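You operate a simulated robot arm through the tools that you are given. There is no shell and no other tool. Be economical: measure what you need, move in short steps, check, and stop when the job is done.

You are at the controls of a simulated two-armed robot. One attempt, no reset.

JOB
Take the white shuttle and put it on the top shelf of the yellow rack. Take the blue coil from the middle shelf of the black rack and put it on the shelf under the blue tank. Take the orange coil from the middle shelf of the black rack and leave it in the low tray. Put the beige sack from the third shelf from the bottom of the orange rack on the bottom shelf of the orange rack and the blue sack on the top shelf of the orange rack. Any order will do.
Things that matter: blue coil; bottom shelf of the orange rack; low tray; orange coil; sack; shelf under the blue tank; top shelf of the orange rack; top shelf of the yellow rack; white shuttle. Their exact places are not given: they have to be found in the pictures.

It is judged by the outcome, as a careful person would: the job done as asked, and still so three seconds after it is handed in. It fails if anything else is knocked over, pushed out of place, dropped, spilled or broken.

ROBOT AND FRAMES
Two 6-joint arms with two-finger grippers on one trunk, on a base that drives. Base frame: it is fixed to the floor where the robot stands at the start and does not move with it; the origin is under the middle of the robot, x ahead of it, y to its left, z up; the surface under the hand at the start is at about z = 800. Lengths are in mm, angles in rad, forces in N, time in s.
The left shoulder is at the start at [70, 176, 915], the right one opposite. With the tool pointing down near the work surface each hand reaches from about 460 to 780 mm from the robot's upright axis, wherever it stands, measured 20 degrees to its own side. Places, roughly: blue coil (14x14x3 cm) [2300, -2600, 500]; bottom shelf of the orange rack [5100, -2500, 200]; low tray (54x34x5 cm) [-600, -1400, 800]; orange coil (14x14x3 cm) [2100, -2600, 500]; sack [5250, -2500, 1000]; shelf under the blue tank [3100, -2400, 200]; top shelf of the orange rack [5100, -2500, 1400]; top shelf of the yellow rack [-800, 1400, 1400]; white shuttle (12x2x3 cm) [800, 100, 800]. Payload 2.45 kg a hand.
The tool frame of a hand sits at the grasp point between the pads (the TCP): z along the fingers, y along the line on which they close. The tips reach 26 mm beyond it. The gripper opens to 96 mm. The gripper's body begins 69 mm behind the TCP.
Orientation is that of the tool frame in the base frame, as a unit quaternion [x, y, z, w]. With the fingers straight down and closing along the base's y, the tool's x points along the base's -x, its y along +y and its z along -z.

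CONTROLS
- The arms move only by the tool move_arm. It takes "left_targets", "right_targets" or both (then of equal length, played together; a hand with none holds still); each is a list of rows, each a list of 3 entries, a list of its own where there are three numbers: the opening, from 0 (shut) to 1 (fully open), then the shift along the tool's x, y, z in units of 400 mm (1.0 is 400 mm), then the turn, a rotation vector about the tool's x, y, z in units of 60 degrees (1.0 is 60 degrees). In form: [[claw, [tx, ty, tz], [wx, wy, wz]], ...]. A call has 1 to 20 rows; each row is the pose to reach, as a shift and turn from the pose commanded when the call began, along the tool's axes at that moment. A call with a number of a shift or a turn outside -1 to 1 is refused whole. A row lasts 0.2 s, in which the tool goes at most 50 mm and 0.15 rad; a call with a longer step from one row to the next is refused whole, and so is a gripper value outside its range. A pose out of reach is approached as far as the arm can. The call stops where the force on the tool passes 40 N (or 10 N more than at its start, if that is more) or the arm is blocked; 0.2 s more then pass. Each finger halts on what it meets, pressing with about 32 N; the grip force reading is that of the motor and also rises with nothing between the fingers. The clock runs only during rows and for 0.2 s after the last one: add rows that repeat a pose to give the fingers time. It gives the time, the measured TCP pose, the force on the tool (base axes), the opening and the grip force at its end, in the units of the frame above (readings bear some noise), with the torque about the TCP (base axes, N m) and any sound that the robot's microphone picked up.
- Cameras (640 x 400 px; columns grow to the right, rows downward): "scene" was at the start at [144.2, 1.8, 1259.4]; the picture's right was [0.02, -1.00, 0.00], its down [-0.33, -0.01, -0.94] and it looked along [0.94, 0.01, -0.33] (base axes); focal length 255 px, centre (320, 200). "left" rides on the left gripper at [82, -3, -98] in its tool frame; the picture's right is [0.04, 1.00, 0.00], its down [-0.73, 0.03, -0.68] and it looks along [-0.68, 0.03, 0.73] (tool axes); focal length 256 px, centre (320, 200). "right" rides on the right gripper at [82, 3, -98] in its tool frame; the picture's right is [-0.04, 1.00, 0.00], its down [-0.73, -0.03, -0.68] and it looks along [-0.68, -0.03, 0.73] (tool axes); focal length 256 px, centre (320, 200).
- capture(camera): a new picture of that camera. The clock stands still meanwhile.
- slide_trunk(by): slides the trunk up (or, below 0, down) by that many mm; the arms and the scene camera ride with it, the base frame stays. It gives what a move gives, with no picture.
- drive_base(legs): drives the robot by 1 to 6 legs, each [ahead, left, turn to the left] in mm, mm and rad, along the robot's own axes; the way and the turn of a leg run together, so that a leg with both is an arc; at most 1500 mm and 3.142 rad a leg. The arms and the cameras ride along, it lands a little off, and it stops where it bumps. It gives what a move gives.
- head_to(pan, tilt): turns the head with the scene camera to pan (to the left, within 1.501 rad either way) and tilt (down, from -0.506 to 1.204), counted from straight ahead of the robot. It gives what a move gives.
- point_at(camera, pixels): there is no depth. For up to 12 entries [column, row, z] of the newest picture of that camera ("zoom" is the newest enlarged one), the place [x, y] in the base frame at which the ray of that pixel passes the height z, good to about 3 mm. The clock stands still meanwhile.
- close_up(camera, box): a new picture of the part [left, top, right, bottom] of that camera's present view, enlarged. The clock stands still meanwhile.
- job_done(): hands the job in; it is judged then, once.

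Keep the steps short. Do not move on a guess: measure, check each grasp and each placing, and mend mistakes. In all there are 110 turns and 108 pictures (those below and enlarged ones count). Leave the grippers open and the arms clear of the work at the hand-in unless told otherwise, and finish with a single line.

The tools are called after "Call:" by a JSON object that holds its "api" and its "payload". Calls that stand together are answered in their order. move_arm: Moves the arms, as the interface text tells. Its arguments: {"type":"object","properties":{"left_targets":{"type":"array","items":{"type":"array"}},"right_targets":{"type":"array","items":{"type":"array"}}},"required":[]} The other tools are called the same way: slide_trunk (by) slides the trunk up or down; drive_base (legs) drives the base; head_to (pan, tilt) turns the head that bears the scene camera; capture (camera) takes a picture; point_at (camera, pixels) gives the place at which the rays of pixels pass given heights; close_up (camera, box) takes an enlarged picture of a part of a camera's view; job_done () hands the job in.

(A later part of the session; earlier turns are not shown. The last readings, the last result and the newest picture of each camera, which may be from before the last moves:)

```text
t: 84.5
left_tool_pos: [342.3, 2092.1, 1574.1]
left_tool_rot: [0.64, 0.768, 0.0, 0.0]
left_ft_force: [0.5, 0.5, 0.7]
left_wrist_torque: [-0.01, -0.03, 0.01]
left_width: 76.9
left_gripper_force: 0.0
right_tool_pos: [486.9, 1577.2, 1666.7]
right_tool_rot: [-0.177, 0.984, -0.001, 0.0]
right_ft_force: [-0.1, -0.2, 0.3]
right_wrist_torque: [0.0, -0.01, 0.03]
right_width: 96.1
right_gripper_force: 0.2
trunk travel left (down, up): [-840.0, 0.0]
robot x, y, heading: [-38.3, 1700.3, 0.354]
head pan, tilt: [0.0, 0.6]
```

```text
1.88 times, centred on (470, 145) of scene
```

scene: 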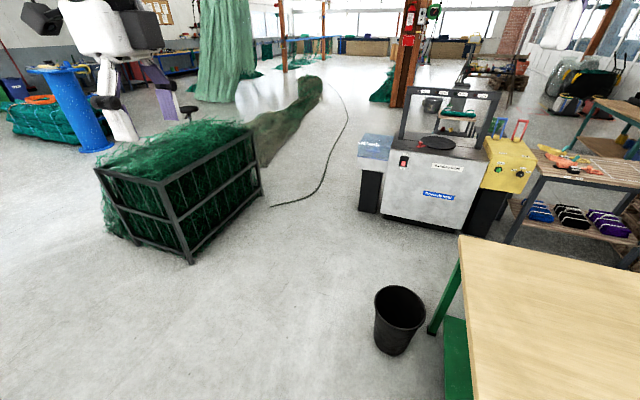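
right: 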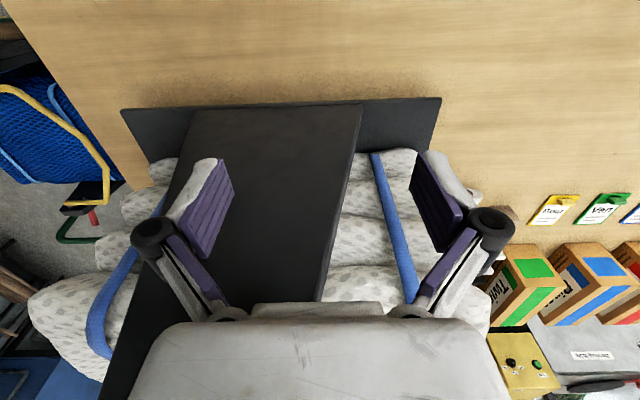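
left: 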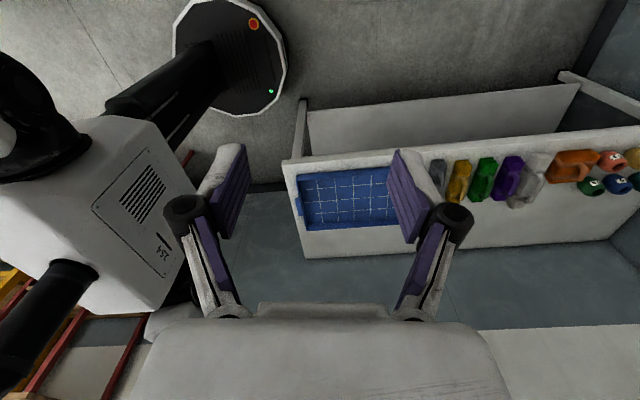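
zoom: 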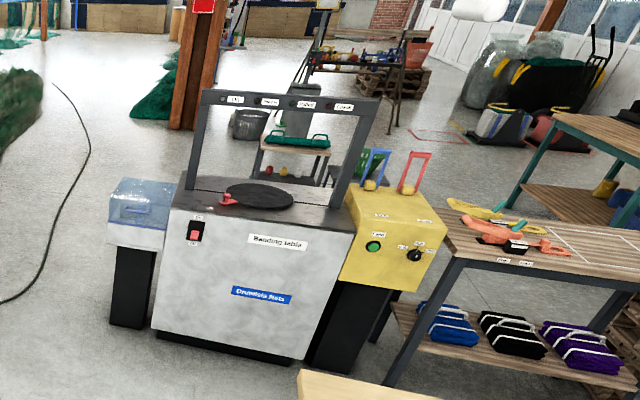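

There's a ~1.1 m corridor (x≈1200–1900) between the table and the bending machine. I drive round the bin into it.

Call:
{"api": "drive_base", "payload": {"legs": [[0, 0, -0.354], [500, 480, 0], [1090, 0, 0], [0, 0, -1.571]]}}

Call:
{"api": "capture", "payload": {"camera": "scene"}}

Call:
{"api": "point_at", "payload": {"camera": "scene", "pixels": [[320, 350, 0], [320, 250, 0], [320, 200, 0], [320, 150, 0], [200, 250, 0], [440, 250, 0]]}}

```text
t: 98.4
left_tool_pos: [1813.2, 1705.1, 1574.2]
left_tool_rot: [0.997, -0.075, 0.0, 0.0]
left_ft_force: [-0.5, -0.3, -0.9]
left_wrist_torque: [0.01, 0.0, 0.06]
left_width: 76.7
left_gripper_force: 0.0
right_tool_pos: [1280.6, 1735.6, 1667.3]
right_tool_rot: [0.698, 0.716, -0.001, -0.001]
right_ft_force: [0.5, 1.0, 0.4]
right_wrist_torque: [0.04, 0.01, 0.03]
right_width: 95.9
right_gripper_force: 0.0
trunk travel left (down, up): [-840.0, 0.0]
robot x, y, heading: [1570.0, 2193.3, -1.541]
head pan, tilt: [0.0, 0.6]
```

```text
78 pictures are left
```

scene: 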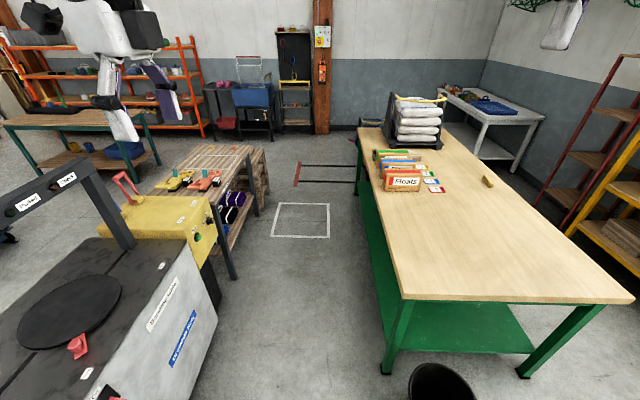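

```text
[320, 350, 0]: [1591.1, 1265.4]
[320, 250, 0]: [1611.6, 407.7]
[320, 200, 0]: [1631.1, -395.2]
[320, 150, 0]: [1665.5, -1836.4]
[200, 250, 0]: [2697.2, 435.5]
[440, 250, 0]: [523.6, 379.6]
```

Call:
{"api": "point_at", "payload": {"camera": "scene", "pixels": [[220, 322, 0], [212, 305, 0], [235, 279, 0], [386, 373, 0], [258, 214, 0], [362, 195, 0], [268, 195, 0], [350, 195, 200], [205, 382, 0]]}}

```text
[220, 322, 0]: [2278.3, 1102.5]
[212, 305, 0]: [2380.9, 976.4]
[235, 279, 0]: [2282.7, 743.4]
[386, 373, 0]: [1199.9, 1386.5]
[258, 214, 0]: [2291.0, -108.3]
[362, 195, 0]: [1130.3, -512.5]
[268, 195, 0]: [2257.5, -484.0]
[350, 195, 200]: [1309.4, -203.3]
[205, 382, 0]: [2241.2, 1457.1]
```

Corridor is clear (x 1200–2250). I drive on down to y≈-900, shifting to x≈2100 after the pallet.

Call:
{"api": "drive_base", "payload": {"legs": [[1500, 30, -0.03], [1500, 0, 0], [0, 0, 0]]}}

Call:
{"api": "head_to", "payload": {"pan": 0.35, "tilt": 0.55}}

Call:
{"api": "capture", "payload": {"camera": "scene"}}

Call:
{"api": "point_at", "payload": {"camera": "scene", "pixels": [[320, 350, 0], [320, 250, 0], [320, 200, 0], [200, 250, 0], [440, 250, 0]]}}

```text
refused: leg 1 is longer than a leg can be; nothing moved
```

```text
t: 99.2
left_tool_pos: [1812.1, 1705.6, 1573.2]
left_tool_rot: [0.997, -0.075, 0.001, 0.001]
left_ft_force: [0.8, 0.3, 0.3]
left_wrist_torque: [-0.02, -0.03, -0.02]
left_width: 76.7
left_gripper_force: 0.0
right_tool_pos: [1280.7, 1735.2, 1666.2]
right_tool_rot: [0.698, 0.716, 0.0, 0.0]
right_ft_force: [-0.2, -0.5, -0.1]
right_wrist_torque: [0.0, 0.01, 0.01]
right_width: 96.0
right_gripper_force: 0.0
trunk travel left (down, up): [-840.0, 0.0]
robot x, y, heading: [1566.7, 2186.1, -1.547]
head pan, tilt: [0.351, 0.55]
```

```text
77 pictures are left
```

scene: 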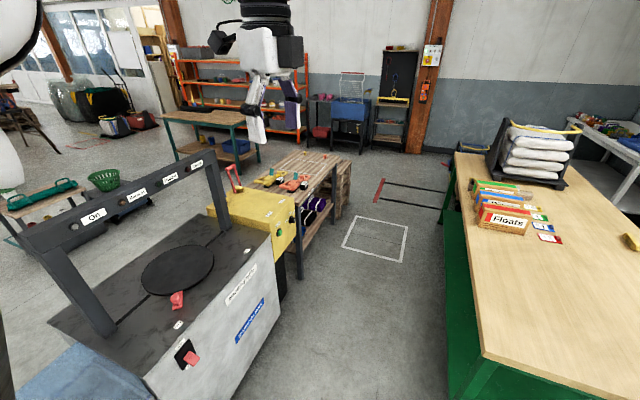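

```text
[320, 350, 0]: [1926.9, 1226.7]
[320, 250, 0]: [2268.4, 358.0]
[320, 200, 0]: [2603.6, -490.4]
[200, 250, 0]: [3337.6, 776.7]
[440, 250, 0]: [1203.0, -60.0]
```

Call:
{"api": "drive_base", "payload": {"legs": [[1450, 60, -0.02], [1450, 0, 0]]}}

Call:
{"api": "capture", "payload": {"camera": "scene"}}

Call:
{"api": "point_at", "payload": {"camera": "scene", "pixels": [[320, 350, 0], [320, 250, 0], [320, 200, 0], [200, 250, 0], [440, 250, 0]]}}

```text
t: 113.2
left_tool_pos: [1873.0, -1192.1, 1574.8]
left_tool_rot: [0.996, -0.088, 0.0, 0.002]
left_ft_force: [-0.3, 0.1, -0.6]
left_wrist_torque: [-0.01, -0.05, -0.04]
left_width: 76.7
left_gripper_force: 0.1
right_tool_pos: [1341.9, -1147.1, 1666.8]
right_tool_rot: [0.707, 0.707, 0.0, 0.0]
right_ft_force: [-0.8, -0.2, 0.2]
right_wrist_torque: [-0.02, -0.03, 0.01]
right_width: 95.8
right_gripper_force: 0.0
trunk travel left (down, up): [-840.0, 0.0]
robot x, y, heading: [1639.9, -700.7, -1.57]
head pan, tilt: [0.351, 0.55]
```

```text
76 pictures are left
```

scene: 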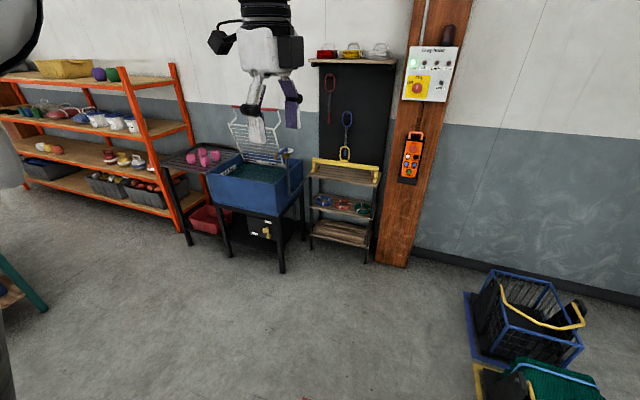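

```text
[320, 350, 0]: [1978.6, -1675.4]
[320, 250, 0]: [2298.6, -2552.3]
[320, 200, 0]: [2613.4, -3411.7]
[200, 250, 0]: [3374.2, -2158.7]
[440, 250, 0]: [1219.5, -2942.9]
```

Open floor. I move to in front of the black rack (x≈2200, y≈-1450), lower the trunk, and look.

Call:
{"api": "drive_base", "payload": {"legs": [[700, 560, 0]]}}

Call:
{"api": "slide_trunk", "payload": {"by": -400}}

Call:
{"api": "head_to", "payload": {"pan": 0.0, "tilt": 0.5}}

Call:
{"api": "capture", "payload": {"camera": "scene"}}

Call:
{"api": "close_up", "payload": {"camera": "scene", "box": [240, 150, 420, 300]}}

```text
t: 117.9
left_tool_pos: [2439.8, -1890.3, 1576.0]
left_tool_rot: [0.996, -0.085, 0.0, 0.0]
left_ft_force: [0.2, 0.0, -0.2]
left_wrist_torque: [-0.04, -0.01, 0.0]
left_width: 76.9
left_gripper_force: 0.1
right_tool_pos: [1906.8, -1847.9, 1665.7]
right_tool_rot: [0.705, 0.71, 0.0, 0.0]
right_ft_force: [-0.3, 0.0, 0.4]
right_wrist_torque: [-0.01, -0.03, 0.01]
right_width: 96.0
right_gripper_force: 0.1
trunk travel left (down, up): [-840.0, 0.0]
robot x, y, heading: [2200.5, -1402.1, -1.568]
head pan, tilt: [0.351, 0.55]
```

```text
t: 121.8
left_tool_pos: [2439.4, -1890.6, 1175.3]
left_tool_rot: [0.996, -0.085, 0.0, 0.0]
left_ft_force: [-0.2, 0.7, -0.1]
left_wrist_torque: [0.01, 0.0, 0.01]
left_width: 76.9
left_gripper_force: 0.0
right_tool_pos: [1907.9, -1849.3, 1267.8]
right_tool_rot: [0.705, 0.709, 0.0, 0.0]
right_ft_force: [0.1, -0.6, 0.3]
right_wrist_torque: [-0.01, -0.02, 0.01]
right_width: 96.1
right_gripper_force: 0.0
trunk travel left (down, up): [-440.0, 400.0]
robot x, y, heading: [2202.3, -1402.3, -1.566]
head pan, tilt: [0.351, 0.55]
```

```text
t: 122.6
left_tool_pos: [2439.8, -1891.5, 1174.1]
left_tool_rot: [0.996, -0.084, 0.001, 0.0]
left_ft_force: [0.3, 0.6, -0.3]
left_wrist_torque: [-0.02, 0.0, -0.04]
left_width: 77.1
left_gripper_force: 0.0
right_tool_pos: [1907.5, -1849.1, 1266.1]
right_tool_rot: [0.705, 0.709, 0.0, 0.001]
right_ft_force: [-0.1, 0.0, 0.4]
right_wrist_torque: [0.01, -0.01, 0.0]
right_width: 96.1
right_gripper_force: 0.1
trunk travel left (down, up): [-440.0, 400.0]
robot x, y, heading: [2203.5, -1404.1, -1.565]
head pan, tilt: [0.0, 0.499]
```

```text
75 pictures are left
```

scene: 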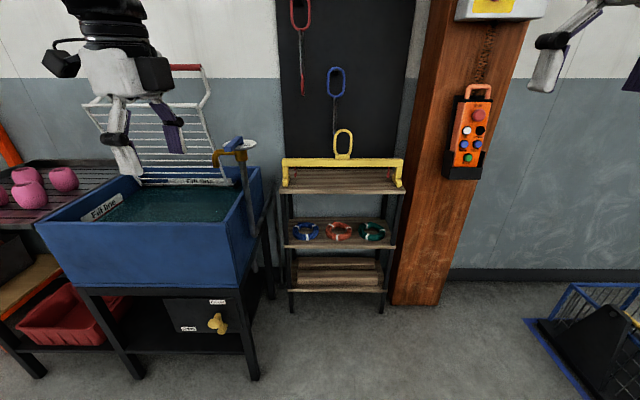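

```text
2.67 times, centred on (330, 225) of scene
```

zoom: 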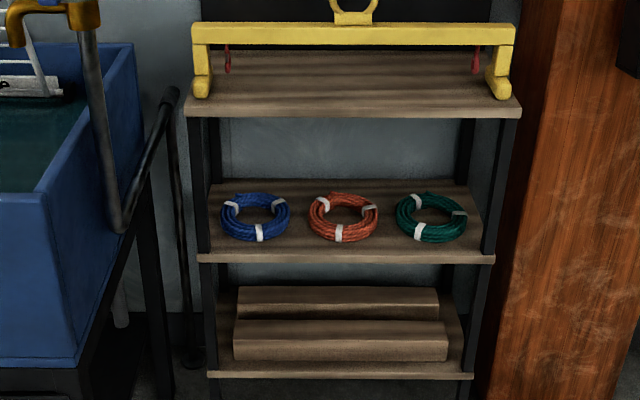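

Coils are rings with white ties. I measure them and the rack edges.

Call:
{"api": "point_at", "payload": {"camera": "zoom", "pixels": [[255, 217, 515], [343, 217, 515], [197, 258, 500], [494, 258, 500], [256, 240, 515], [256, 195, 515], [343, 240, 515], [343, 196, 515], [186, 112, 800], [186, 112, 750], [520, 110, 750], [477, 375, 250]]}}

```text
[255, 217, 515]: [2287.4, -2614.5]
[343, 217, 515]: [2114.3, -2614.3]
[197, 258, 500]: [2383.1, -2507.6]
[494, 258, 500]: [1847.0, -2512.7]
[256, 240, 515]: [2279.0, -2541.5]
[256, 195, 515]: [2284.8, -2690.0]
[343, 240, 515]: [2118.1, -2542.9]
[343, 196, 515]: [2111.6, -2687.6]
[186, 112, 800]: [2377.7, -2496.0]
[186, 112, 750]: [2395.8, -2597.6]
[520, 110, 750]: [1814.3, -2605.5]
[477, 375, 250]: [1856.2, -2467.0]
```

Coils at (2284,-2614) blue and (2114,-2614) orange; shelf z≈500, front edge y≈-2508, top shelf ≈795. I'll grip the ring's side with the tool tilted 45°, closing along x. First unwind the left wrist and tilt it, then position the robot.

Call:
{"api": "move_arm", "payload": {"left_targets": [[0.8, [0, 0, 0], [0, 0, -0.14]], [0.8, [0, 0, 0], [0, 0, -0.28]], [0.8, [0, 0, 0], [0, 0, -0.42]], [0.8, [0, 0, 0], [0, 0, -0.56]], [0.8, [0, 0, 0], [0, 0, -0.7]], [0.8, [0, 0, 0], [0, 0, -0.84]], [0.8, [0, 0, 0], [0, 0, -0.98]]]}}

Call:
{"api": "move_arm", "payload": {"left_targets": [[0.8, [0, 0, 0], [0, 0, -0.14]], [0.8, [0, 0, 0], [0, 0, -0.28]], [0.8, [0, 0, 0], [0, 0, -0.42]], [0.8, [0, 0, 0], [0, 0, -0.56]], [0.8, [0, 0, 0], [0, 0, -0.685]], [0.8, [0, 0, 0], [0, 0, -0.685]]]}}

Call:
{"api": "move_arm", "payload": {"left_targets": [[0.8, [0, 0, 0], [0, -0.13, 0]], [0.8, [0, 0, 0], [0, -0.26, 0]], [0.8, [0, 0, 0], [0, -0.39, 0]], [0.8, [0, 0, 0], [0, -0.52, 0]], [0.8, [0, 0, 0], [0, -0.65, 0]], [0.8, [0, 0, 0], [0, -0.75, 0]], [0.8, [0, 0, 0], [0, -0.75, 0]]]}}

Call:
{"api": "drive_base", "payload": {"legs": [[440, -200, 0]]}}

Call:
{"api": "slide_trunk", "payload": {"by": -260}}

Call:
{"api": "capture", "payload": {"camera": "left"}}

Call:
{"api": "capture", "payload": {"camera": "scene"}}

```text
t: 124.2
left_tool_pos: [2440.2, -1889.7, 1174.1]
left_tool_rot: [0.909, 0.417, 0.0, 0.0]
left_ft_force: [-0.6, -0.5, -0.7]
left_wrist_torque: [-0.02, 0.01, -0.01]
left_width: 76.7
left_gripper_force: 0.0
right_tool_pos: [1907.5, -1850.1, 1265.9]
right_tool_rot: [0.706, 0.709, 0.0, 0.0]
right_ft_force: [-0.2, -0.4, 0.4]
right_wrist_torque: [0.0, -0.01, 0.0]
right_width: 96.0
right_gripper_force: 0.0
trunk travel left (down, up): [-440.0, 400.0]
robot x, y, heading: [2203.4, -1400.4, -1.566]
head pan, tilt: [0.0, 0.499]
```

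```text
t: 125.6
left_tool_pos: [2439.2, -1890.6, 1174.1]
left_tool_rot: [0.706, 0.709, -0.001, 0.0]
left_ft_force: [0.4, 0.7, -0.2]
left_wrist_torque: [-0.01, 0.0, 0.01]
left_width: 76.8
left_gripper_force: 0.0
right_tool_pos: [1907.5, -1849.6, 1266.9]
right_tool_rot: [0.705, 0.709, -0.001, 0.0]
right_ft_force: [-1.0, -0.2, -0.2]
right_wrist_torque: [0.0, 0.01, 0.02]
right_width: 96.0
right_gripper_force: 0.0
trunk travel left (down, up): [-440.0, 400.0]
robot x, y, heading: [2201.6, -1400.6, -1.566]
head pan, tilt: [0.0, 0.499]
```

```text
t: 127.2
left_tool_pos: [2438.0, -2026.7, 1193.4]
left_tool_rot: [0.652, 0.655, -0.271, 0.272]
left_ft_force: [-0.3, 0.8, 0.9]
left_wrist_torque: [0.01, -0.02, 0.03]
left_width: 76.9
left_gripper_force: 0.1
left hand out of reach, approached as far as the arm can: row 1, 2, 3, 4, 5, 6, 7
right_tool_pos: [1907.6, -1850.4, 1265.6]
right_tool_rot: [0.705, 0.709, 0.0, 0.0]
right_ft_force: [-0.3, -0.2, -0.7]
right_wrist_torque: [-0.01, -0.01, 0.05]
right_width: 95.9
right_gripper_force: 0.1
trunk travel left (down, up): [-440.0, 400.0]
robot x, y, heading: [2205.7, -1400.5, -1.569]
head pan, tilt: [0.0, 0.499]
```

```text
t: 130.1
left_tool_pos: [2239.4, -2467.4, 1192.9]
left_tool_rot: [0.652, 0.654, -0.27, 0.271]
left_ft_force: [-0.4, -0.3, -0.5]
left_wrist_torque: [0.04, -0.01, 0.04]
left_width: 77.1
left_gripper_force: 0.1
right_tool_pos: [1709.5, -2291.5, 1265.3]
right_tool_rot: [0.705, 0.709, 0.0, 0.0]
right_ft_force: [0.3, 0.3, 0.0]
right_wrist_torque: [-0.02, -0.02, 0.0]
right_width: 95.9
right_gripper_force: 0.0
trunk travel left (down, up): [-440.0, 400.0]
robot x, y, heading: [2003.6, -1841.3, -1.563]
head pan, tilt: [0.0, 0.499]
```

```text
t: 132.7
left_tool_pos: [2239.8, -2467.2, 933.2]
left_tool_rot: [0.652, 0.655, -0.269, 0.271]
left_ft_force: [0.2, -0.2, 0.0]
left_wrist_torque: [0.01, 0.0, 0.0]
left_width: 76.8
left_gripper_force: 0.1
right_tool_pos: [1710.4, -2289.5, 1006.3]
right_tool_rot: [0.705, 0.709, 0.0, 0.001]
right_ft_force: [-0.1, -0.3, 0.8]
right_wrist_torque: [0.01, 0.0, -0.03]
right_width: 95.8
right_gripper_force: 0.0
trunk travel left (down, up): [-180.0, 660.0]
robot x, y, heading: [2004.5, -1842.2, -1.563]
head pan, tilt: [0.0, 0.499]
```

```text
73 pictures are left
```

left: 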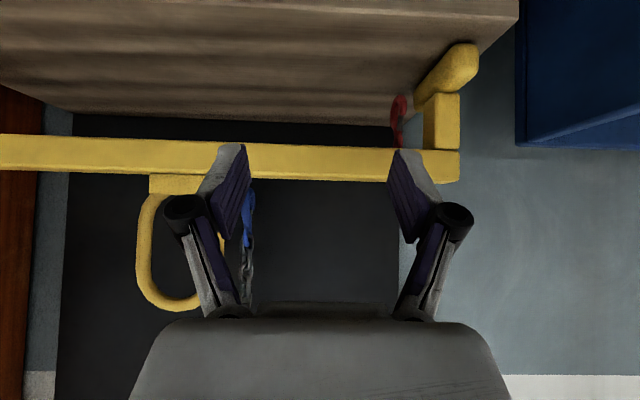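

```text
72 pictures are left
```

scene: 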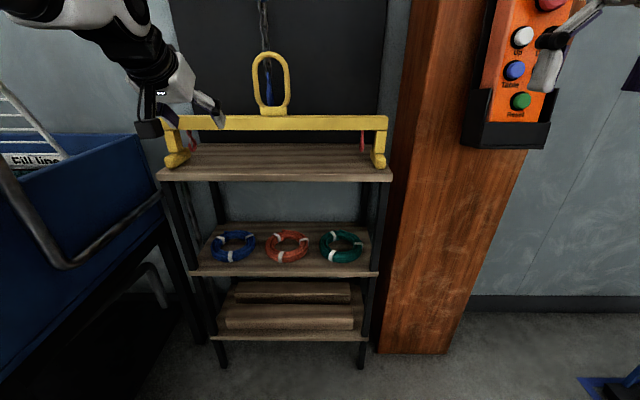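

The 45° tilt was achieved but pushed the hand forward. I back off 250, lower the trunk 100 and then the hand to about z≈565 in front of the middle shelf.

Call:
{"api": "drive_base", "payload": {"legs": [[-250, 0, 0]]}}

Call:
{"api": "slide_trunk", "payload": {"by": -100}}

Call:
{"api": "move_arm", "payload": {"left_targets": [[0.8, [0.06, 0, 0.06], [0, 0, 0]], [0.8, [0.12, 0, 0.12], [0, 0, 0]], [0.8, [0.18, 0, 0.18], [0, 0, 0]], [0.8, [0.24, 0, 0.24], [0, 0, 0]], [0.8, [0.3, 0, 0.3], [0, 0, 0]], [0.8, [0.36, 0, 0.36], [0, 0, 0]], [0.8, [0.42, 0, 0.42], [0, 0, 0]], [0.6, [0.47, 0, 0.47], [0, 0, 0]], [0.6, [0.47, 0, 0.47], [0, 0, 0]]]}}

Call:
{"api": "capture", "payload": {"camera": "left"}}

Call:
{"api": "capture", "payload": {"camera": "scene"}}

```text
t: 134.6
left_tool_pos: [2239.1, -2215.0, 934.1]
left_tool_rot: [0.652, 0.655, -0.27, 0.271]
left_ft_force: [-0.6, -0.4, 0.9]
left_wrist_torque: [0.0, 0.0, 0.03]
left_width: 77.0
left_gripper_force: 0.0
right_tool_pos: [1709.7, -2039.1, 1007.3]
right_tool_rot: [0.704, 0.71, -0.001, 0.001]
right_ft_force: [-0.6, -0.3, 0.0]
right_wrist_torque: [0.0, -0.01, -0.01]
right_width: 96.1
right_gripper_force: 0.1
trunk travel left (down, up): [-180.0, 660.0]
robot x, y, heading: [2003.9, -1588.9, -1.561]
head pan, tilt: [0.0, 0.499]
```

```text
t: 135.9
left_tool_pos: [2237.8, -2215.6, 834.0]
left_tool_rot: [0.652, 0.655, -0.269, 0.271]
left_ft_force: [0.1, 0.2, 0.5]
left_wrist_torque: [0.0, 0.04, 0.0]
left_width: 76.9
left_gripper_force: 0.2
right_tool_pos: [1709.2, -2039.7, 907.1]
right_tool_rot: [0.705, 0.71, -0.002, 0.0]
right_ft_force: [-0.8, 0.7, 0.1]
right_wrist_torque: [-0.01, -0.01, 0.0]
right_width: 96.0
right_gripper_force: 0.2
trunk travel left (down, up): [-80.0, 760.0]
robot x, y, heading: [2003.5, -1592.2, -1.561]
head pan, tilt: [0.0, 0.499]
```

```text
t: 137.9
left_tool_pos: [2236.0, -2214.9, 578.4]
left_tool_rot: [0.654, 0.654, -0.272, 0.265]
left_ft_force: [0.2, 0.7, 0.6]
left_wrist_torque: [-0.01, 0.01, 0.0]
left_width: 57.7
left_gripper_force: 0.1
left hand out of reach, approached as far as the arm can: row 8, 9
right_tool_pos: [1708.9, -2039.0, 906.5]
right_tool_rot: [0.704, 0.71, 0.0, 0.0]
right_ft_force: [1.1, 0.0, 0.3]
right_wrist_torque: [0.0, -0.03, 0.02]
right_width: 95.8
right_gripper_force: 0.0
trunk travel left (down, up): [-80.0, 760.0]
robot x, y, heading: [2000.6, -1591.0, -1.561]
head pan, tilt: [0.0, 0.499]
```

```text
71 pictures are left
```

left: 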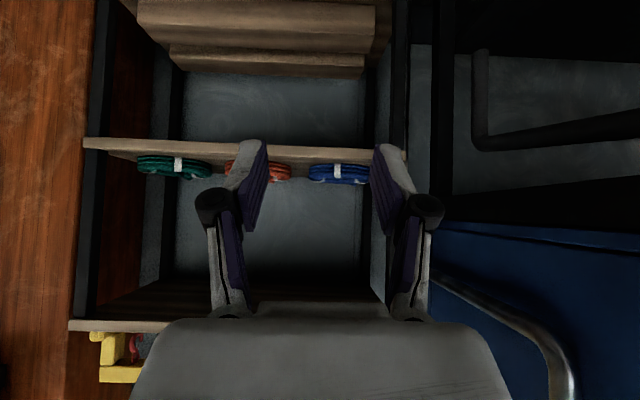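

```text
70 pictures are left
```

scene: 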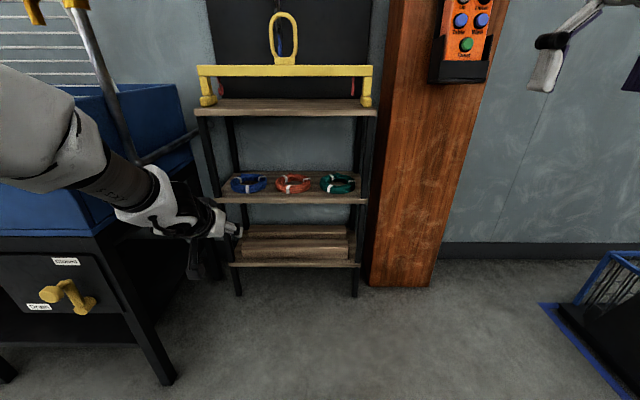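

The tank frame is close on the left, so I check how far the left elbow sticks out compared with the tank.

Call:
{"api": "point_at", "payload": {"camera": "scene", "pixels": [[60, 140, 650], [60, 140, 750], [10, 140, 700], [120, 185, 620], [200, 215, 600], [168, 382, 0], [130, 315, 300], [95, 238, 480], [195, 130, 790], [232, 290, 0], [205, 110, 790]]}}

```text
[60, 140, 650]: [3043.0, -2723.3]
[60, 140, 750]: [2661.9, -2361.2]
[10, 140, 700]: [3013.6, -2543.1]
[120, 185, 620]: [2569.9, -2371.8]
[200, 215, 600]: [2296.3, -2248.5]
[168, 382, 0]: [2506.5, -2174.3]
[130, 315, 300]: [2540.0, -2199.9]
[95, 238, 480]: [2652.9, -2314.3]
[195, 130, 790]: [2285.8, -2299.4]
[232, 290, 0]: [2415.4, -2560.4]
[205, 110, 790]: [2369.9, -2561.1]
```

The elbow sits upward, not outward, so the left arm is fine. I lower the trunk 80, raise the hand to z≈630 and drive 300 ahead to the pre-grasp spot.

Call:
{"api": "move_arm", "payload": {"left_targets": [[0.58, [-0.09, 0, -0.09], [0, 0, 0]], [0.58, [-0.16, 0, -0.16], [0, 0, 0]], [0.58, [-0.233, 0, -0.233], [0, 0, 0]], [0.58, [-0.233, 0, -0.233], [0, 0, 0]]]}}

Call:
{"api": "slide_trunk", "payload": {"by": -80}}

Call:
{"api": "drive_base", "payload": {"legs": [[290, -12, 0]]}}

Call:
{"api": "capture", "payload": {"camera": "left"}}

Call:
{"api": "close_up", "payload": {"camera": "scene", "box": [60, 50, 400, 290]}}

```text
refused: row 1 steps farther than a row can; nothing moved
```

```text
t: 139.1
left_tool_pos: [2235.9, -2214.8, 498.5]
left_tool_rot: [0.654, 0.654, -0.273, 0.265]
left_ft_force: [-0.5, 0.0, -0.7]
left_wrist_torque: [-0.01, 0.01, -0.03]
left_width: 57.7
left_gripper_force: 0.0
right_tool_pos: [1709.4, -2039.8, 825.9]
right_tool_rot: [0.705, 0.709, 0.0, 0.001]
right_ft_force: [-0.3, 0.1, 0.3]
right_wrist_torque: [0.02, -0.01, 0.01]
right_width: 96.0
right_gripper_force: 0.0
trunk travel left (down, up): [0.0, 840.0]
robot x, y, heading: [2001.9, -1589.7, -1.565]
head pan, tilt: [0.0, 0.499]
```

```text
t: 141.1
left_tool_pos: [2227.2, -2493.2, 498.4]
left_tool_rot: [0.654, 0.654, -0.273, 0.265]
left_ft_force: [-1.9, 11.9, 5.6]
left_wrist_torque: [-0.07, 0.0, -0.05]
left_width: 0.0
left_gripper_force: 28.6
right_tool_pos: [1700.2, -2321.3, 826.2]
right_tool_rot: [0.704, 0.71, -0.001, -0.001]
right_ft_force: [-0.1, 0.0, -0.2]
right_wrist_torque: [0.0, -0.01, 0.0]
right_width: 96.1
right_gripper_force: 0.1
trunk travel left (down, up): [0.0, 840.0]
robot x, y, heading: [1997.4, -1873.0, -1.563]
head pan, tilt: [0.0, 0.499]
stopped in leg 1: the force on the tool passed its limit at 119 N (the readings are from after the stop); the commanded pose is now the measured one
```

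```text
69 pictures are left
```

left: 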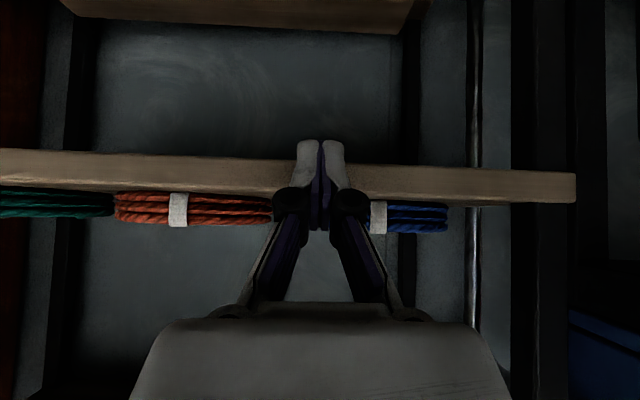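

```text
1.67 times, centred on (230, 170) of scene
```

zoom: 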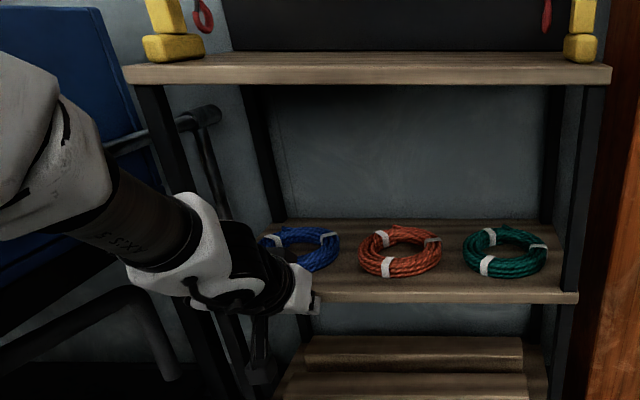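

My arm row was refused (51 mm step) and the hand bumped the shelf edge; rack and coils look unmoved. I back off, then raise the hand and check.

Call:
{"api": "drive_base", "payload": {"legs": [[-150, 0, 0]]}}

Call:
{"api": "move_arm", "payload": {"left_targets": [[0.58, [-0.08, 0, -0.08], [0, 0, 0]], [0.58, [-0.16, 0, -0.16], [0, 0, 0]], [0.58, [-0.233, 0, -0.233], [0, 0, 0]], [0.58, [-0.233, 0, -0.233], [0, 0, 0]]]}}

Call:
{"api": "capture", "payload": {"camera": "scene"}}

```text
t: 142.4
left_tool_pos: [2225.4, -2345.9, 495.9]
left_tool_rot: [0.654, 0.655, -0.271, 0.264]
left_ft_force: [0.1, 0.6, -0.7]
left_wrist_torque: [-0.01, 0.01, -0.01]
left_width: 57.5
left_gripper_force: 0.0
right_tool_pos: [1698.8, -2173.2, 825.3]
right_tool_rot: [0.705, 0.709, 0.0, 0.0]
right_ft_force: [0.4, 0.1, 0.4]
right_wrist_torque: [0.06, 0.0, 0.02]
right_width: 96.2
right_gripper_force: 0.2
trunk travel left (down, up): [0.0, 840.0]
robot x, y, heading: [1996.3, -1724.2, -1.56]
head pan, tilt: [0.0, 0.499]
```

```text
t: 143.4
left_tool_pos: [2227.6, -2346.5, 628.2]
left_tool_rot: [0.655, 0.654, -0.271, 0.263]
left_ft_force: [0.4, -0.7, 0.2]
left_wrist_torque: [0.05, 0.0, 0.02]
left_width: 55.8
left_gripper_force: 0.0
left hand out of reach, approached as far as the arm can: row 1
right_tool_pos: [1698.9, -2175.1, 824.9]
right_tool_rot: [0.705, 0.709, 0.0, -0.001]
right_ft_force: [0.7, 1.4, -0.1]
right_wrist_torque: [-0.03, 0.01, -0.01]
right_width: 96.0
right_gripper_force: 0.1
trunk travel left (down, up): [0.0, 840.0]
robot x, y, heading: [1989.9, -1725.6, -1.564]
head pan, tilt: [0.0, 0.499]
```

```text
67 pictures are left
```

scene: 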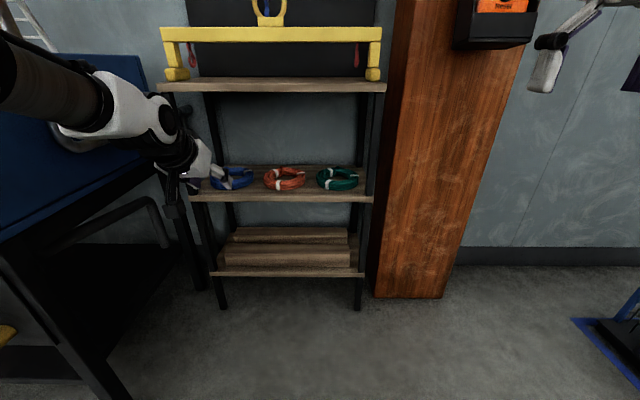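

Everything still in place. I re-measure the coils from this closer view.

Call:
{"api": "close_up", "payload": {"camera": "scene", "box": [180, 150, 370, 220]}}

```text
3.37 times, centred on (275, 185) of scene
```

zoom: 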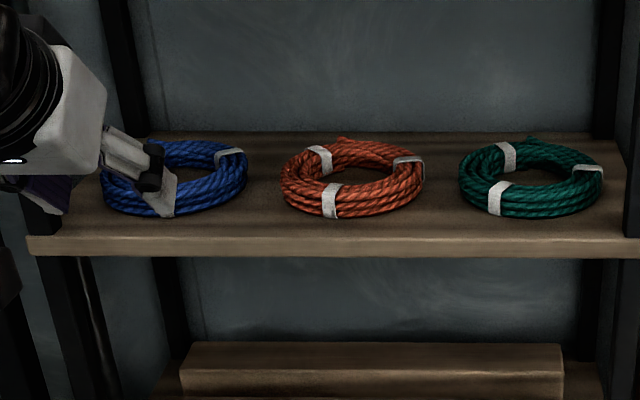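

Call:
{"api": "point_at", "payload": {"camera": "zoom", "pixels": [[248, 178, 515], [100, 180, 515], [175, 143, 530], [175, 214, 505], [425, 178, 515], [281, 185, 515], [352, 140, 530], [352, 216, 505], [229, 180, 515], [308, 180, 515], [352, 155, 520], [602, 178, 515]]}}

```text
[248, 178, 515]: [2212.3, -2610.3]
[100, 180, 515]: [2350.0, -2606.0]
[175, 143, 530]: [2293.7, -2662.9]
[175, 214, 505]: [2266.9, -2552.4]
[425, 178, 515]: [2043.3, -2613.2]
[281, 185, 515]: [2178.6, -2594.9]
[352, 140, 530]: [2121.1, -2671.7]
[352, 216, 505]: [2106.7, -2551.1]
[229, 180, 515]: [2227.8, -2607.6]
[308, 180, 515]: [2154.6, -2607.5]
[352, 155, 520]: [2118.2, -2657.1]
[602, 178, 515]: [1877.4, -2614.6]
```

Blue ring spans x 2212–2350, centre (2281,-2610); hand x fits its right side (tube centre 2225). Drive ahead 160 to pre-grasp.

Call:
{"api": "drive_base", "payload": {"legs": [[160, -3, 0]]}}

Call:
{"api": "capture", "payload": {"camera": "left"}}

Call:
{"api": "capture", "payload": {"camera": "scene"}}

```text
t: 144.8
left_tool_pos: [2225.8, -2507.0, 629.0]
left_tool_rot: [0.654, 0.655, -0.271, 0.264]
left_ft_force: [-0.5, 0.7, 0.4]
left_wrist_torque: [-0.02, -0.01, 0.01]
left_width: 55.9
left_gripper_force: 0.0
right_tool_pos: [1698.7, -2334.1, 826.0]
right_tool_rot: [0.704, 0.71, 0.0, -0.001]
right_ft_force: [0.4, 0.0, 0.6]
right_wrist_torque: [0.0, -0.02, 0.0]
right_width: 95.8
right_gripper_force: 0.0
trunk travel left (down, up): [0.0, 840.0]
robot x, y, heading: [1992.3, -1883.3, -1.562]
head pan, tilt: [0.0, 0.499]
```

```text
65 pictures are left
```

left: 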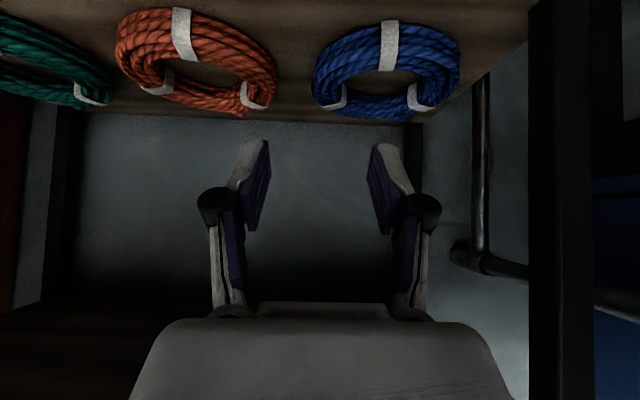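

```text
64 pictures are left
```

scene: 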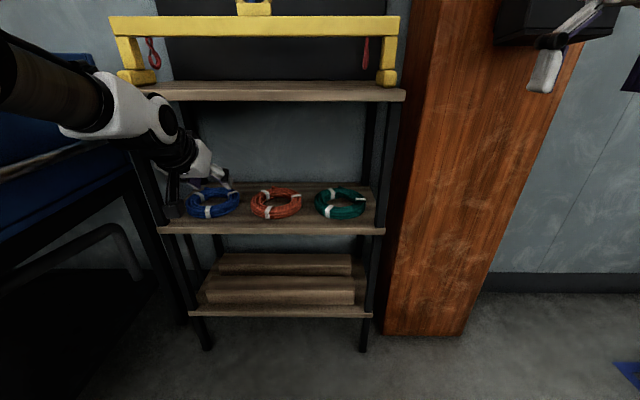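

Call:
{"api": "point_at", "payload": {"camera": "left", "pixels": [[312, 80, 518], [352, 78, 518], [460, 75, 518], [278, 85, 518], [390, 24, 515], [385, 118, 525]]}}

```text
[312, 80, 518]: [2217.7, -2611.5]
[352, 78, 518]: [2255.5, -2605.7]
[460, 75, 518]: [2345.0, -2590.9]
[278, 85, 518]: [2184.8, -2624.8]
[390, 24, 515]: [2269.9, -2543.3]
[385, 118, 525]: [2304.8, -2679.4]
```

Tube about x 2216–2250. I open to ~69 mm, shift to x≈2233 and advance along the tool axis to z≈531, then close.

Call:
{"api": "move_arm", "payload": {"left_targets": [[0.72, [0, 0.018, 0], [0, 0, 0]], [0.72, [0, 0.018, 0.09], [0, 0, 0]], [0.72, [0, 0.018, 0.18], [0, 0, 0]], [0.72, [0, 0.018, 0.26], [0, 0, 0]], [0.72, [0, 0.018, 0.31], [0, 0, 0]], [0.72, [0, 0.018, 0.342], [0, 0, 0]], [0.72, [0, 0.018, 0.342], [0, 0, 0]]]}}

Call:
{"api": "capture", "payload": {"camera": "left"}}

Call:
{"api": "close_up", "payload": {"camera": "scene", "box": [120, 120, 300, 240]}}

```text
t: 146.4
left_tool_pos: [2233.0, -2602.2, 530.6]
left_tool_rot: [0.654, 0.655, -0.271, 0.264]
left_ft_force: [0.2, 0.3, -0.4]
left_wrist_torque: [-0.01, -0.02, -0.03]
left_width: 69.0
left_gripper_force: 0.1
right_tool_pos: [1698.7, -2334.0, 825.8]
right_tool_rot: [0.704, 0.71, -0.001, -0.001]
right_ft_force: [0.6, 0.0, 1.1]
right_wrist_torque: [0.0, 0.03, -0.01]
right_width: 95.9
right_gripper_force: 0.1
trunk travel left (down, up): [0.0, 840.0]
robot x, y, heading: [1993.9, -1888.9, -1.564]
head pan, tilt: [0.0, 0.499]
```

```text
63 pictures are left
```

left: 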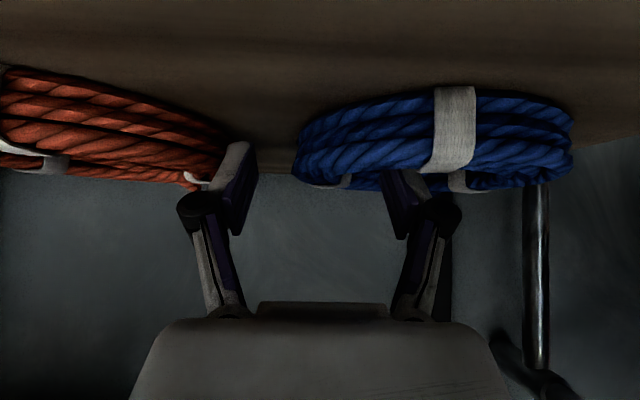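

```text
3.33 times, centred on (210, 180) of scene
```

zoom: 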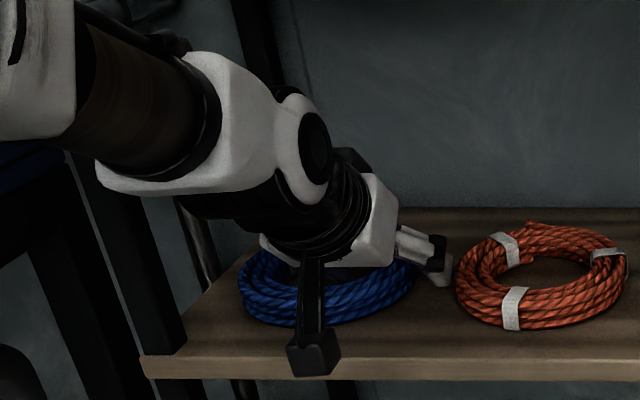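

Inner finger is in the hole, outer beside the ring. Close.

Call:
{"api": "move_arm", "payload": {"left_targets": [[0.3, [0, 0, 0], [0, 0, 0]], [0, [0, 0, 0], [0, 0, 0]], [0, [0, 0, 0], [0, 0, 0]], [0, [0, 0, 0], [0, 0, 0]], [0, [-0.03, 0, -0.03], [0, 0, 0]], [0, [-0.05, 0, -0.05], [0, 0, 0]]]}}

Call:
{"api": "capture", "payload": {"camera": "left"}}

Call:
{"api": "close_up", "payload": {"camera": "scene", "box": [120, 100, 300, 240]}}

```text
t: 147.8
left_tool_pos: [2232.2, -2603.7, 557.5]
left_tool_rot: [0.654, 0.655, -0.271, 0.264]
left_ft_force: [0.0, 0.1, -3.5]
left_wrist_torque: [0.02, 0.15, -0.01]
left_width: 28.9
left_gripper_force: 32.3
right_tool_pos: [1698.7, -2333.6, 825.7]
right_tool_rot: [0.704, 0.71, -0.001, -0.001]
right_ft_force: [-0.2, 0.2, 0.0]
right_wrist_torque: [0.0, -0.04, -0.03]
right_width: 96.1
right_gripper_force: 0.0
trunk travel left (down, up): [0.0, 840.0]
robot x, y, heading: [1993.0, -1884.5, -1.563]
head pan, tilt: [0.0, 0.499]
```

```text
61 pictures are left
```

left: 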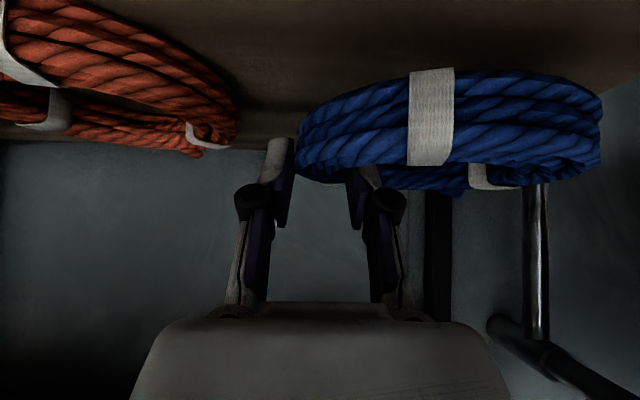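

```text
2.86 times, centred on (210, 170) of scene
```

zoom: 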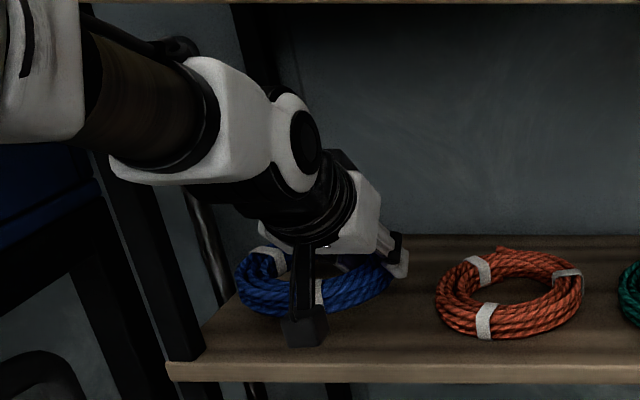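

Coil is lifted (−3.5 N, 29 mm grip). I back straight out.

Call:
{"api": "drive_base", "payload": {"legs": [[-420, -3, 0]]}}

Call:
{"api": "head_to", "payload": {"pan": 0.75, "tilt": 0.35}}

Call:
{"api": "capture", "payload": {"camera": "scene"}}

Call:
{"api": "capture", "payload": {"camera": "left"}}

```text
t: 150.4
left_tool_pos: [2226.2, -2181.1, 558.2]
left_tool_rot: [0.653, 0.656, -0.27, 0.264]
left_ft_force: [-0.6, 0.1, -3.7]
left_wrist_torque: [0.06, 0.13, 0.0]
left_width: 29.0
left_gripper_force: 32.0
right_tool_pos: [1691.9, -1912.4, 826.1]
right_tool_rot: [0.704, 0.71, -0.001, -0.002]
right_ft_force: [0.8, 0.0, 0.1]
right_wrist_torque: [-0.01, -0.02, 0.02]
right_width: 95.9
right_gripper_force: 0.1
trunk travel left (down, up): [0.0, 840.0]
robot x, y, heading: [1979.3, -1463.7, -1.56]
head pan, tilt: [0.0, 0.499]
```

```text
t: 151.5
left_tool_pos: [2225.8, -2181.0, 559.4]
left_tool_rot: [0.654, 0.656, -0.27, 0.264]
left_ft_force: [0.7, 0.2, -2.1]
left_wrist_torque: [0.04, 0.17, -0.01]
left_width: 28.7
left_gripper_force: 32.1
right_tool_pos: [1692.0, -1912.5, 825.5]
right_tool_rot: [0.704, 0.71, 0.0, -0.001]
right_ft_force: [-0.5, -0.5, 0.3]
right_wrist_torque: [-0.02, 0.03, -0.04]
right_width: 95.9
right_gripper_force: 0.1
trunk travel left (down, up): [0.0, 840.0]
robot x, y, heading: [1981.0, -1462.5, -1.56]
head pan, tilt: [0.75, 0.351]
```

```text
59 pictures are left
```

scene: 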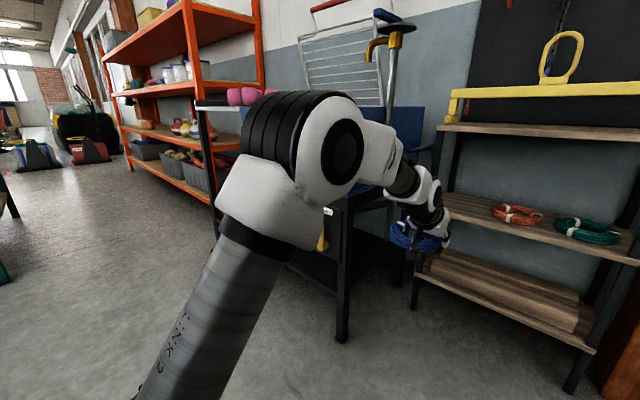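

```text
58 pictures are left
```

left: 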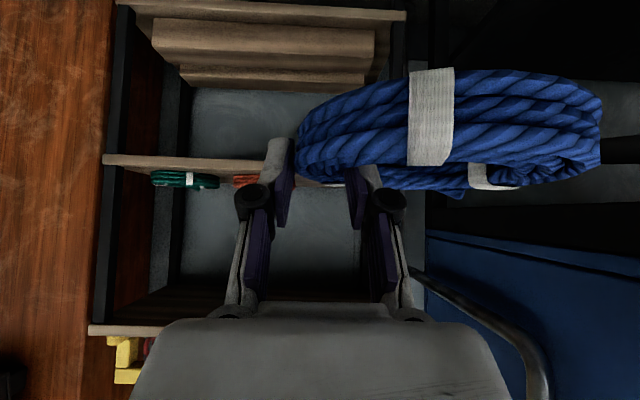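

Blue coil is securely out. I back off a little and strafe left to in front of the tank.

Call:
{"api": "drive_base", "payload": {"legs": [[-150, 0, 0], [0, 850, 0]]}}

Call:
{"api": "head_to", "payload": {"pan": 0.0, "tilt": 0.45}}

Call:
{"api": "capture", "payload": {"camera": "scene"}}

```text
t: 157.0
left_tool_pos: [3062.9, -2027.4, 559.0]
left_tool_rot: [0.656, 0.653, -0.272, 0.263]
left_ft_force: [0.0, 0.3, -3.2]
left_wrist_torque: [0.05, 0.18, 0.02]
left_width: 28.8
left_gripper_force: 32.1
right_tool_pos: [2529.3, -1753.3, 825.2]
right_tool_rot: [0.707, 0.708, -0.001, -0.001]
right_ft_force: [0.0, -0.4, -0.2]
right_wrist_torque: [0.0, 0.0, 0.02]
right_width: 95.9
right_gripper_force: 0.0
trunk travel left (down, up): [0.0, 840.0]
robot x, y, heading: [2825.2, -1306.7, -1.566]
head pan, tilt: [0.75, 0.351]
```

```text
t: 158.1
left_tool_pos: [3063.7, -2026.7, 559.5]
left_tool_rot: [0.657, 0.653, -0.271, 0.262]
left_ft_force: [0.0, 0.7, -2.8]
left_wrist_torque: [0.01, 0.18, -0.01]
left_width: 29.1
left_gripper_force: 31.7
right_tool_pos: [2529.4, -1753.7, 824.9]
right_tool_rot: [0.706, 0.708, -0.001, 0.0]
right_ft_force: [0.0, -1.1, -1.1]
right_wrist_torque: [0.03, 0.0, 0.01]
right_width: 96.0
right_gripper_force: 0.0
trunk travel left (down, up): [0.0, 840.0]
robot x, y, heading: [2824.6, -1303.9, -1.568]
head pan, tilt: [0.0, 0.45]
```

```text
57 pictures are left
```

scene: 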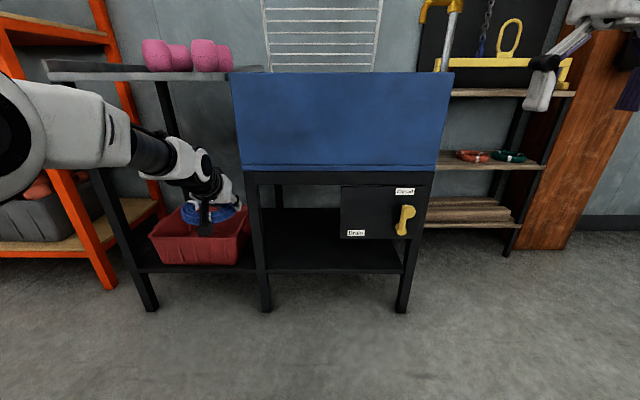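

Free spot: shelf between the left tank leg (col 265) and the drain box (col 340). I measure.

Call:
{"api": "point_at", "payload": {"camera": "scene", "pixels": [[265, 312, 0], [400, 312, 0], [265, 268, 200], [340, 268, 200], [400, 272, 200], [300, 240, 200], [340, 238, 300], [340, 187, 480], [250, 172, 520], [330, 207, 200], [150, 310, 0], [330, 268, 150]]}}

Call:
{"api": "close_up", "payload": {"camera": "scene", "box": [130, 150, 450, 330]}}

```text
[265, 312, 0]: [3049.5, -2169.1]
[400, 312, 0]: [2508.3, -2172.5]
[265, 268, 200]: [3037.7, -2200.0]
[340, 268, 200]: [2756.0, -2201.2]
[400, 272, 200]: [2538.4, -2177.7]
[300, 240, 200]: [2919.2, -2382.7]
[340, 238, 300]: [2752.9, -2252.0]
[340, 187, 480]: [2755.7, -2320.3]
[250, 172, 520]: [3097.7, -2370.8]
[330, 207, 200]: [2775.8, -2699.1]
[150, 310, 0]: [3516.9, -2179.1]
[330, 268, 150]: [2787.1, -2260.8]
```

```text
2.00 times, centred on (290, 240) of scene
```

zoom: 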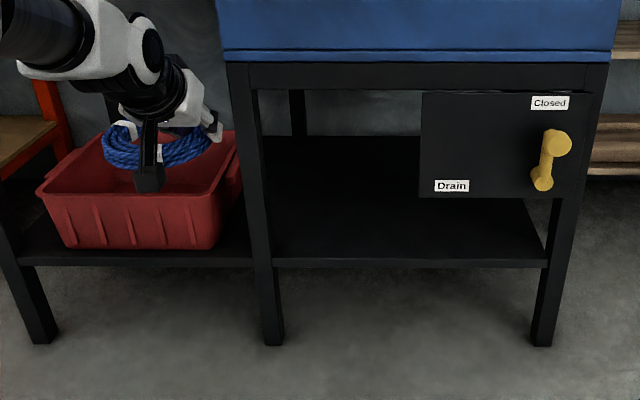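

Opening: x 2755–3030, z 200–545, front edge y≈-2190. I lower the hand to z≈270 in free space, then shift right so the coil lines up with x≈2850–2990.

Call:
{"api": "move_arm", "payload": {"left_targets": [[0, [0.072, 0, 0.073], [0, 0, 0]], [0, [0.144, 0, 0.147], [0, 0, 0]], [0, [0.216, 0, 0.22], [0, 0, 0]], [0, [0.288, 0, 0.294], [0, 0, 0]], [0, [0.36, 0, 0.367], [0, 0, 0]], [0, [0.432, 0, 0.44], [0, 0, 0]], [0, [0.505, 0, 0.515], [0, 0, 0]], [0, [0.505, 0, 0.515], [0, 0, 0]]]}}

Call:
{"api": "drive_base", "payload": {"legs": [[0, -198, 0]]}}

Call:
{"api": "capture", "payload": {"camera": "scene"}}

Call:
{"api": "capture", "payload": {"camera": "left"}}

```text
t: 159.9
left_tool_pos: [3114.7, -2024.6, 268.5]
left_tool_rot: [0.665, 0.645, -0.28, 0.25]
left_ft_force: [0.3, -0.3, -3.6]
left_wrist_torque: [-0.03, 0.16, -0.01]
left_width: 28.9
left_gripper_force: 31.7
left hand out of reach, approached as far as the arm can: row 3, 4, 5, 6, 7, 8
right_tool_pos: [2528.9, -1754.6, 825.2]
right_tool_rot: [0.707, 0.708, 0.0, 0.0]
right_ft_force: [-0.7, -1.2, -0.3]
right_wrist_torque: [0.02, -0.01, 0.01]
right_width: 96.1
right_gripper_force: 0.2
trunk travel left (down, up): [0.0, 840.0]
robot x, y, heading: [2825.3, -1306.8, -1.57]
head pan, tilt: [0.0, 0.45]
```

```text
t: 161.5
left_tool_pos: [2914.1, -2025.9, 268.9]
left_tool_rot: [0.666, 0.644, -0.281, 0.249]
left_ft_force: [1.1, -0.4, -2.8]
left_wrist_torque: [0.02, 0.17, -0.01]
left_width: 28.8
left_gripper_force: 32.0
right_tool_pos: [2330.6, -1754.1, 825.0]
right_tool_rot: [0.708, 0.707, 0.0, 0.0]
right_ft_force: [-0.1, -0.4, -0.2]
right_wrist_torque: [-0.01, 0.0, -0.01]
right_width: 95.6
right_gripper_force: 0.1
trunk travel left (down, up): [0.0, 840.0]
robot x, y, heading: [2627.0, -1304.5, -1.571]
head pan, tilt: [0.0, 0.45]
```

```text
55 pictures are left
```

scene: 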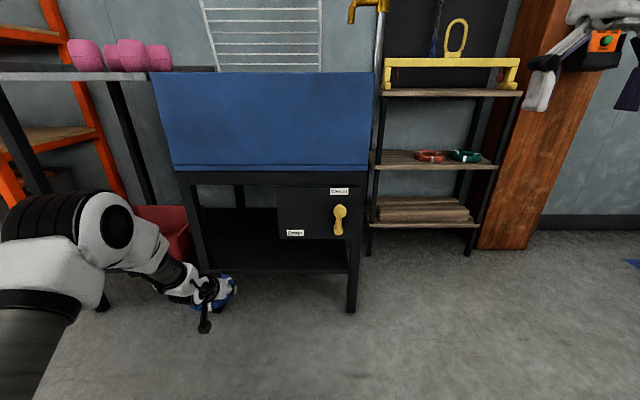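

```text
54 pictures are left
```

left: 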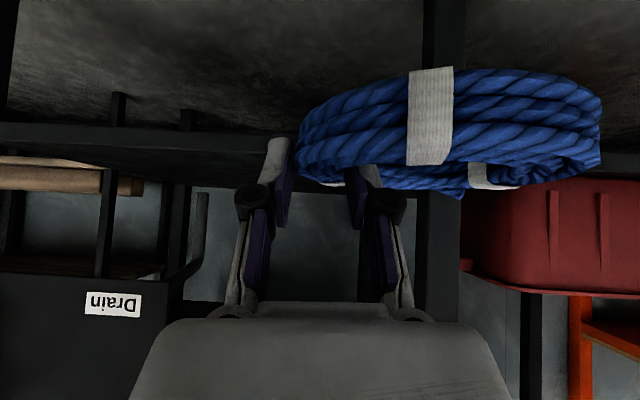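

Coil remains level (~2° roll) though the hand drifted 50 mm left. I try lowering further while reaching 60 mm more ahead.

Call:
{"api": "move_arm", "payload": {"left_targets": [[0, [-0.05, 0, 0.05], [0, 0, 0]], [0, [-0.06, 0, 0.09], [0, 0, 0]], [0, [-0.05, 0, 0.13], [0, 0, 0]], [0, [-0.04, 0, 0.173], [0, 0, 0]], [0, [-0.04, 0, 0.173], [0, 0, 0]]]}}

```text
t: 162.7
left_tool_pos: [2909.9, -2085.9, 230.7]
left_tool_rot: [0.666, 0.645, -0.28, 0.25]
left_ft_force: [-1.0, -0.1, -2.3]
left_wrist_torque: [0.03, 0.18, 0.02]
left_width: 29.0
left_gripper_force: 32.2
right_tool_pos: [2331.1, -1755.1, 826.4]
right_tool_rot: [0.707, 0.708, -0.001, 0.0]
right_ft_force: [0.0, -0.3, -0.6]
right_wrist_torque: [0.02, 0.04, 0.0]
right_width: 95.9
right_gripper_force: 0.1
trunk travel left (down, up): [0.0, 840.0]
robot x, y, heading: [2629.3, -1304.6, -1.568]
head pan, tilt: [0.0, 0.45]
```

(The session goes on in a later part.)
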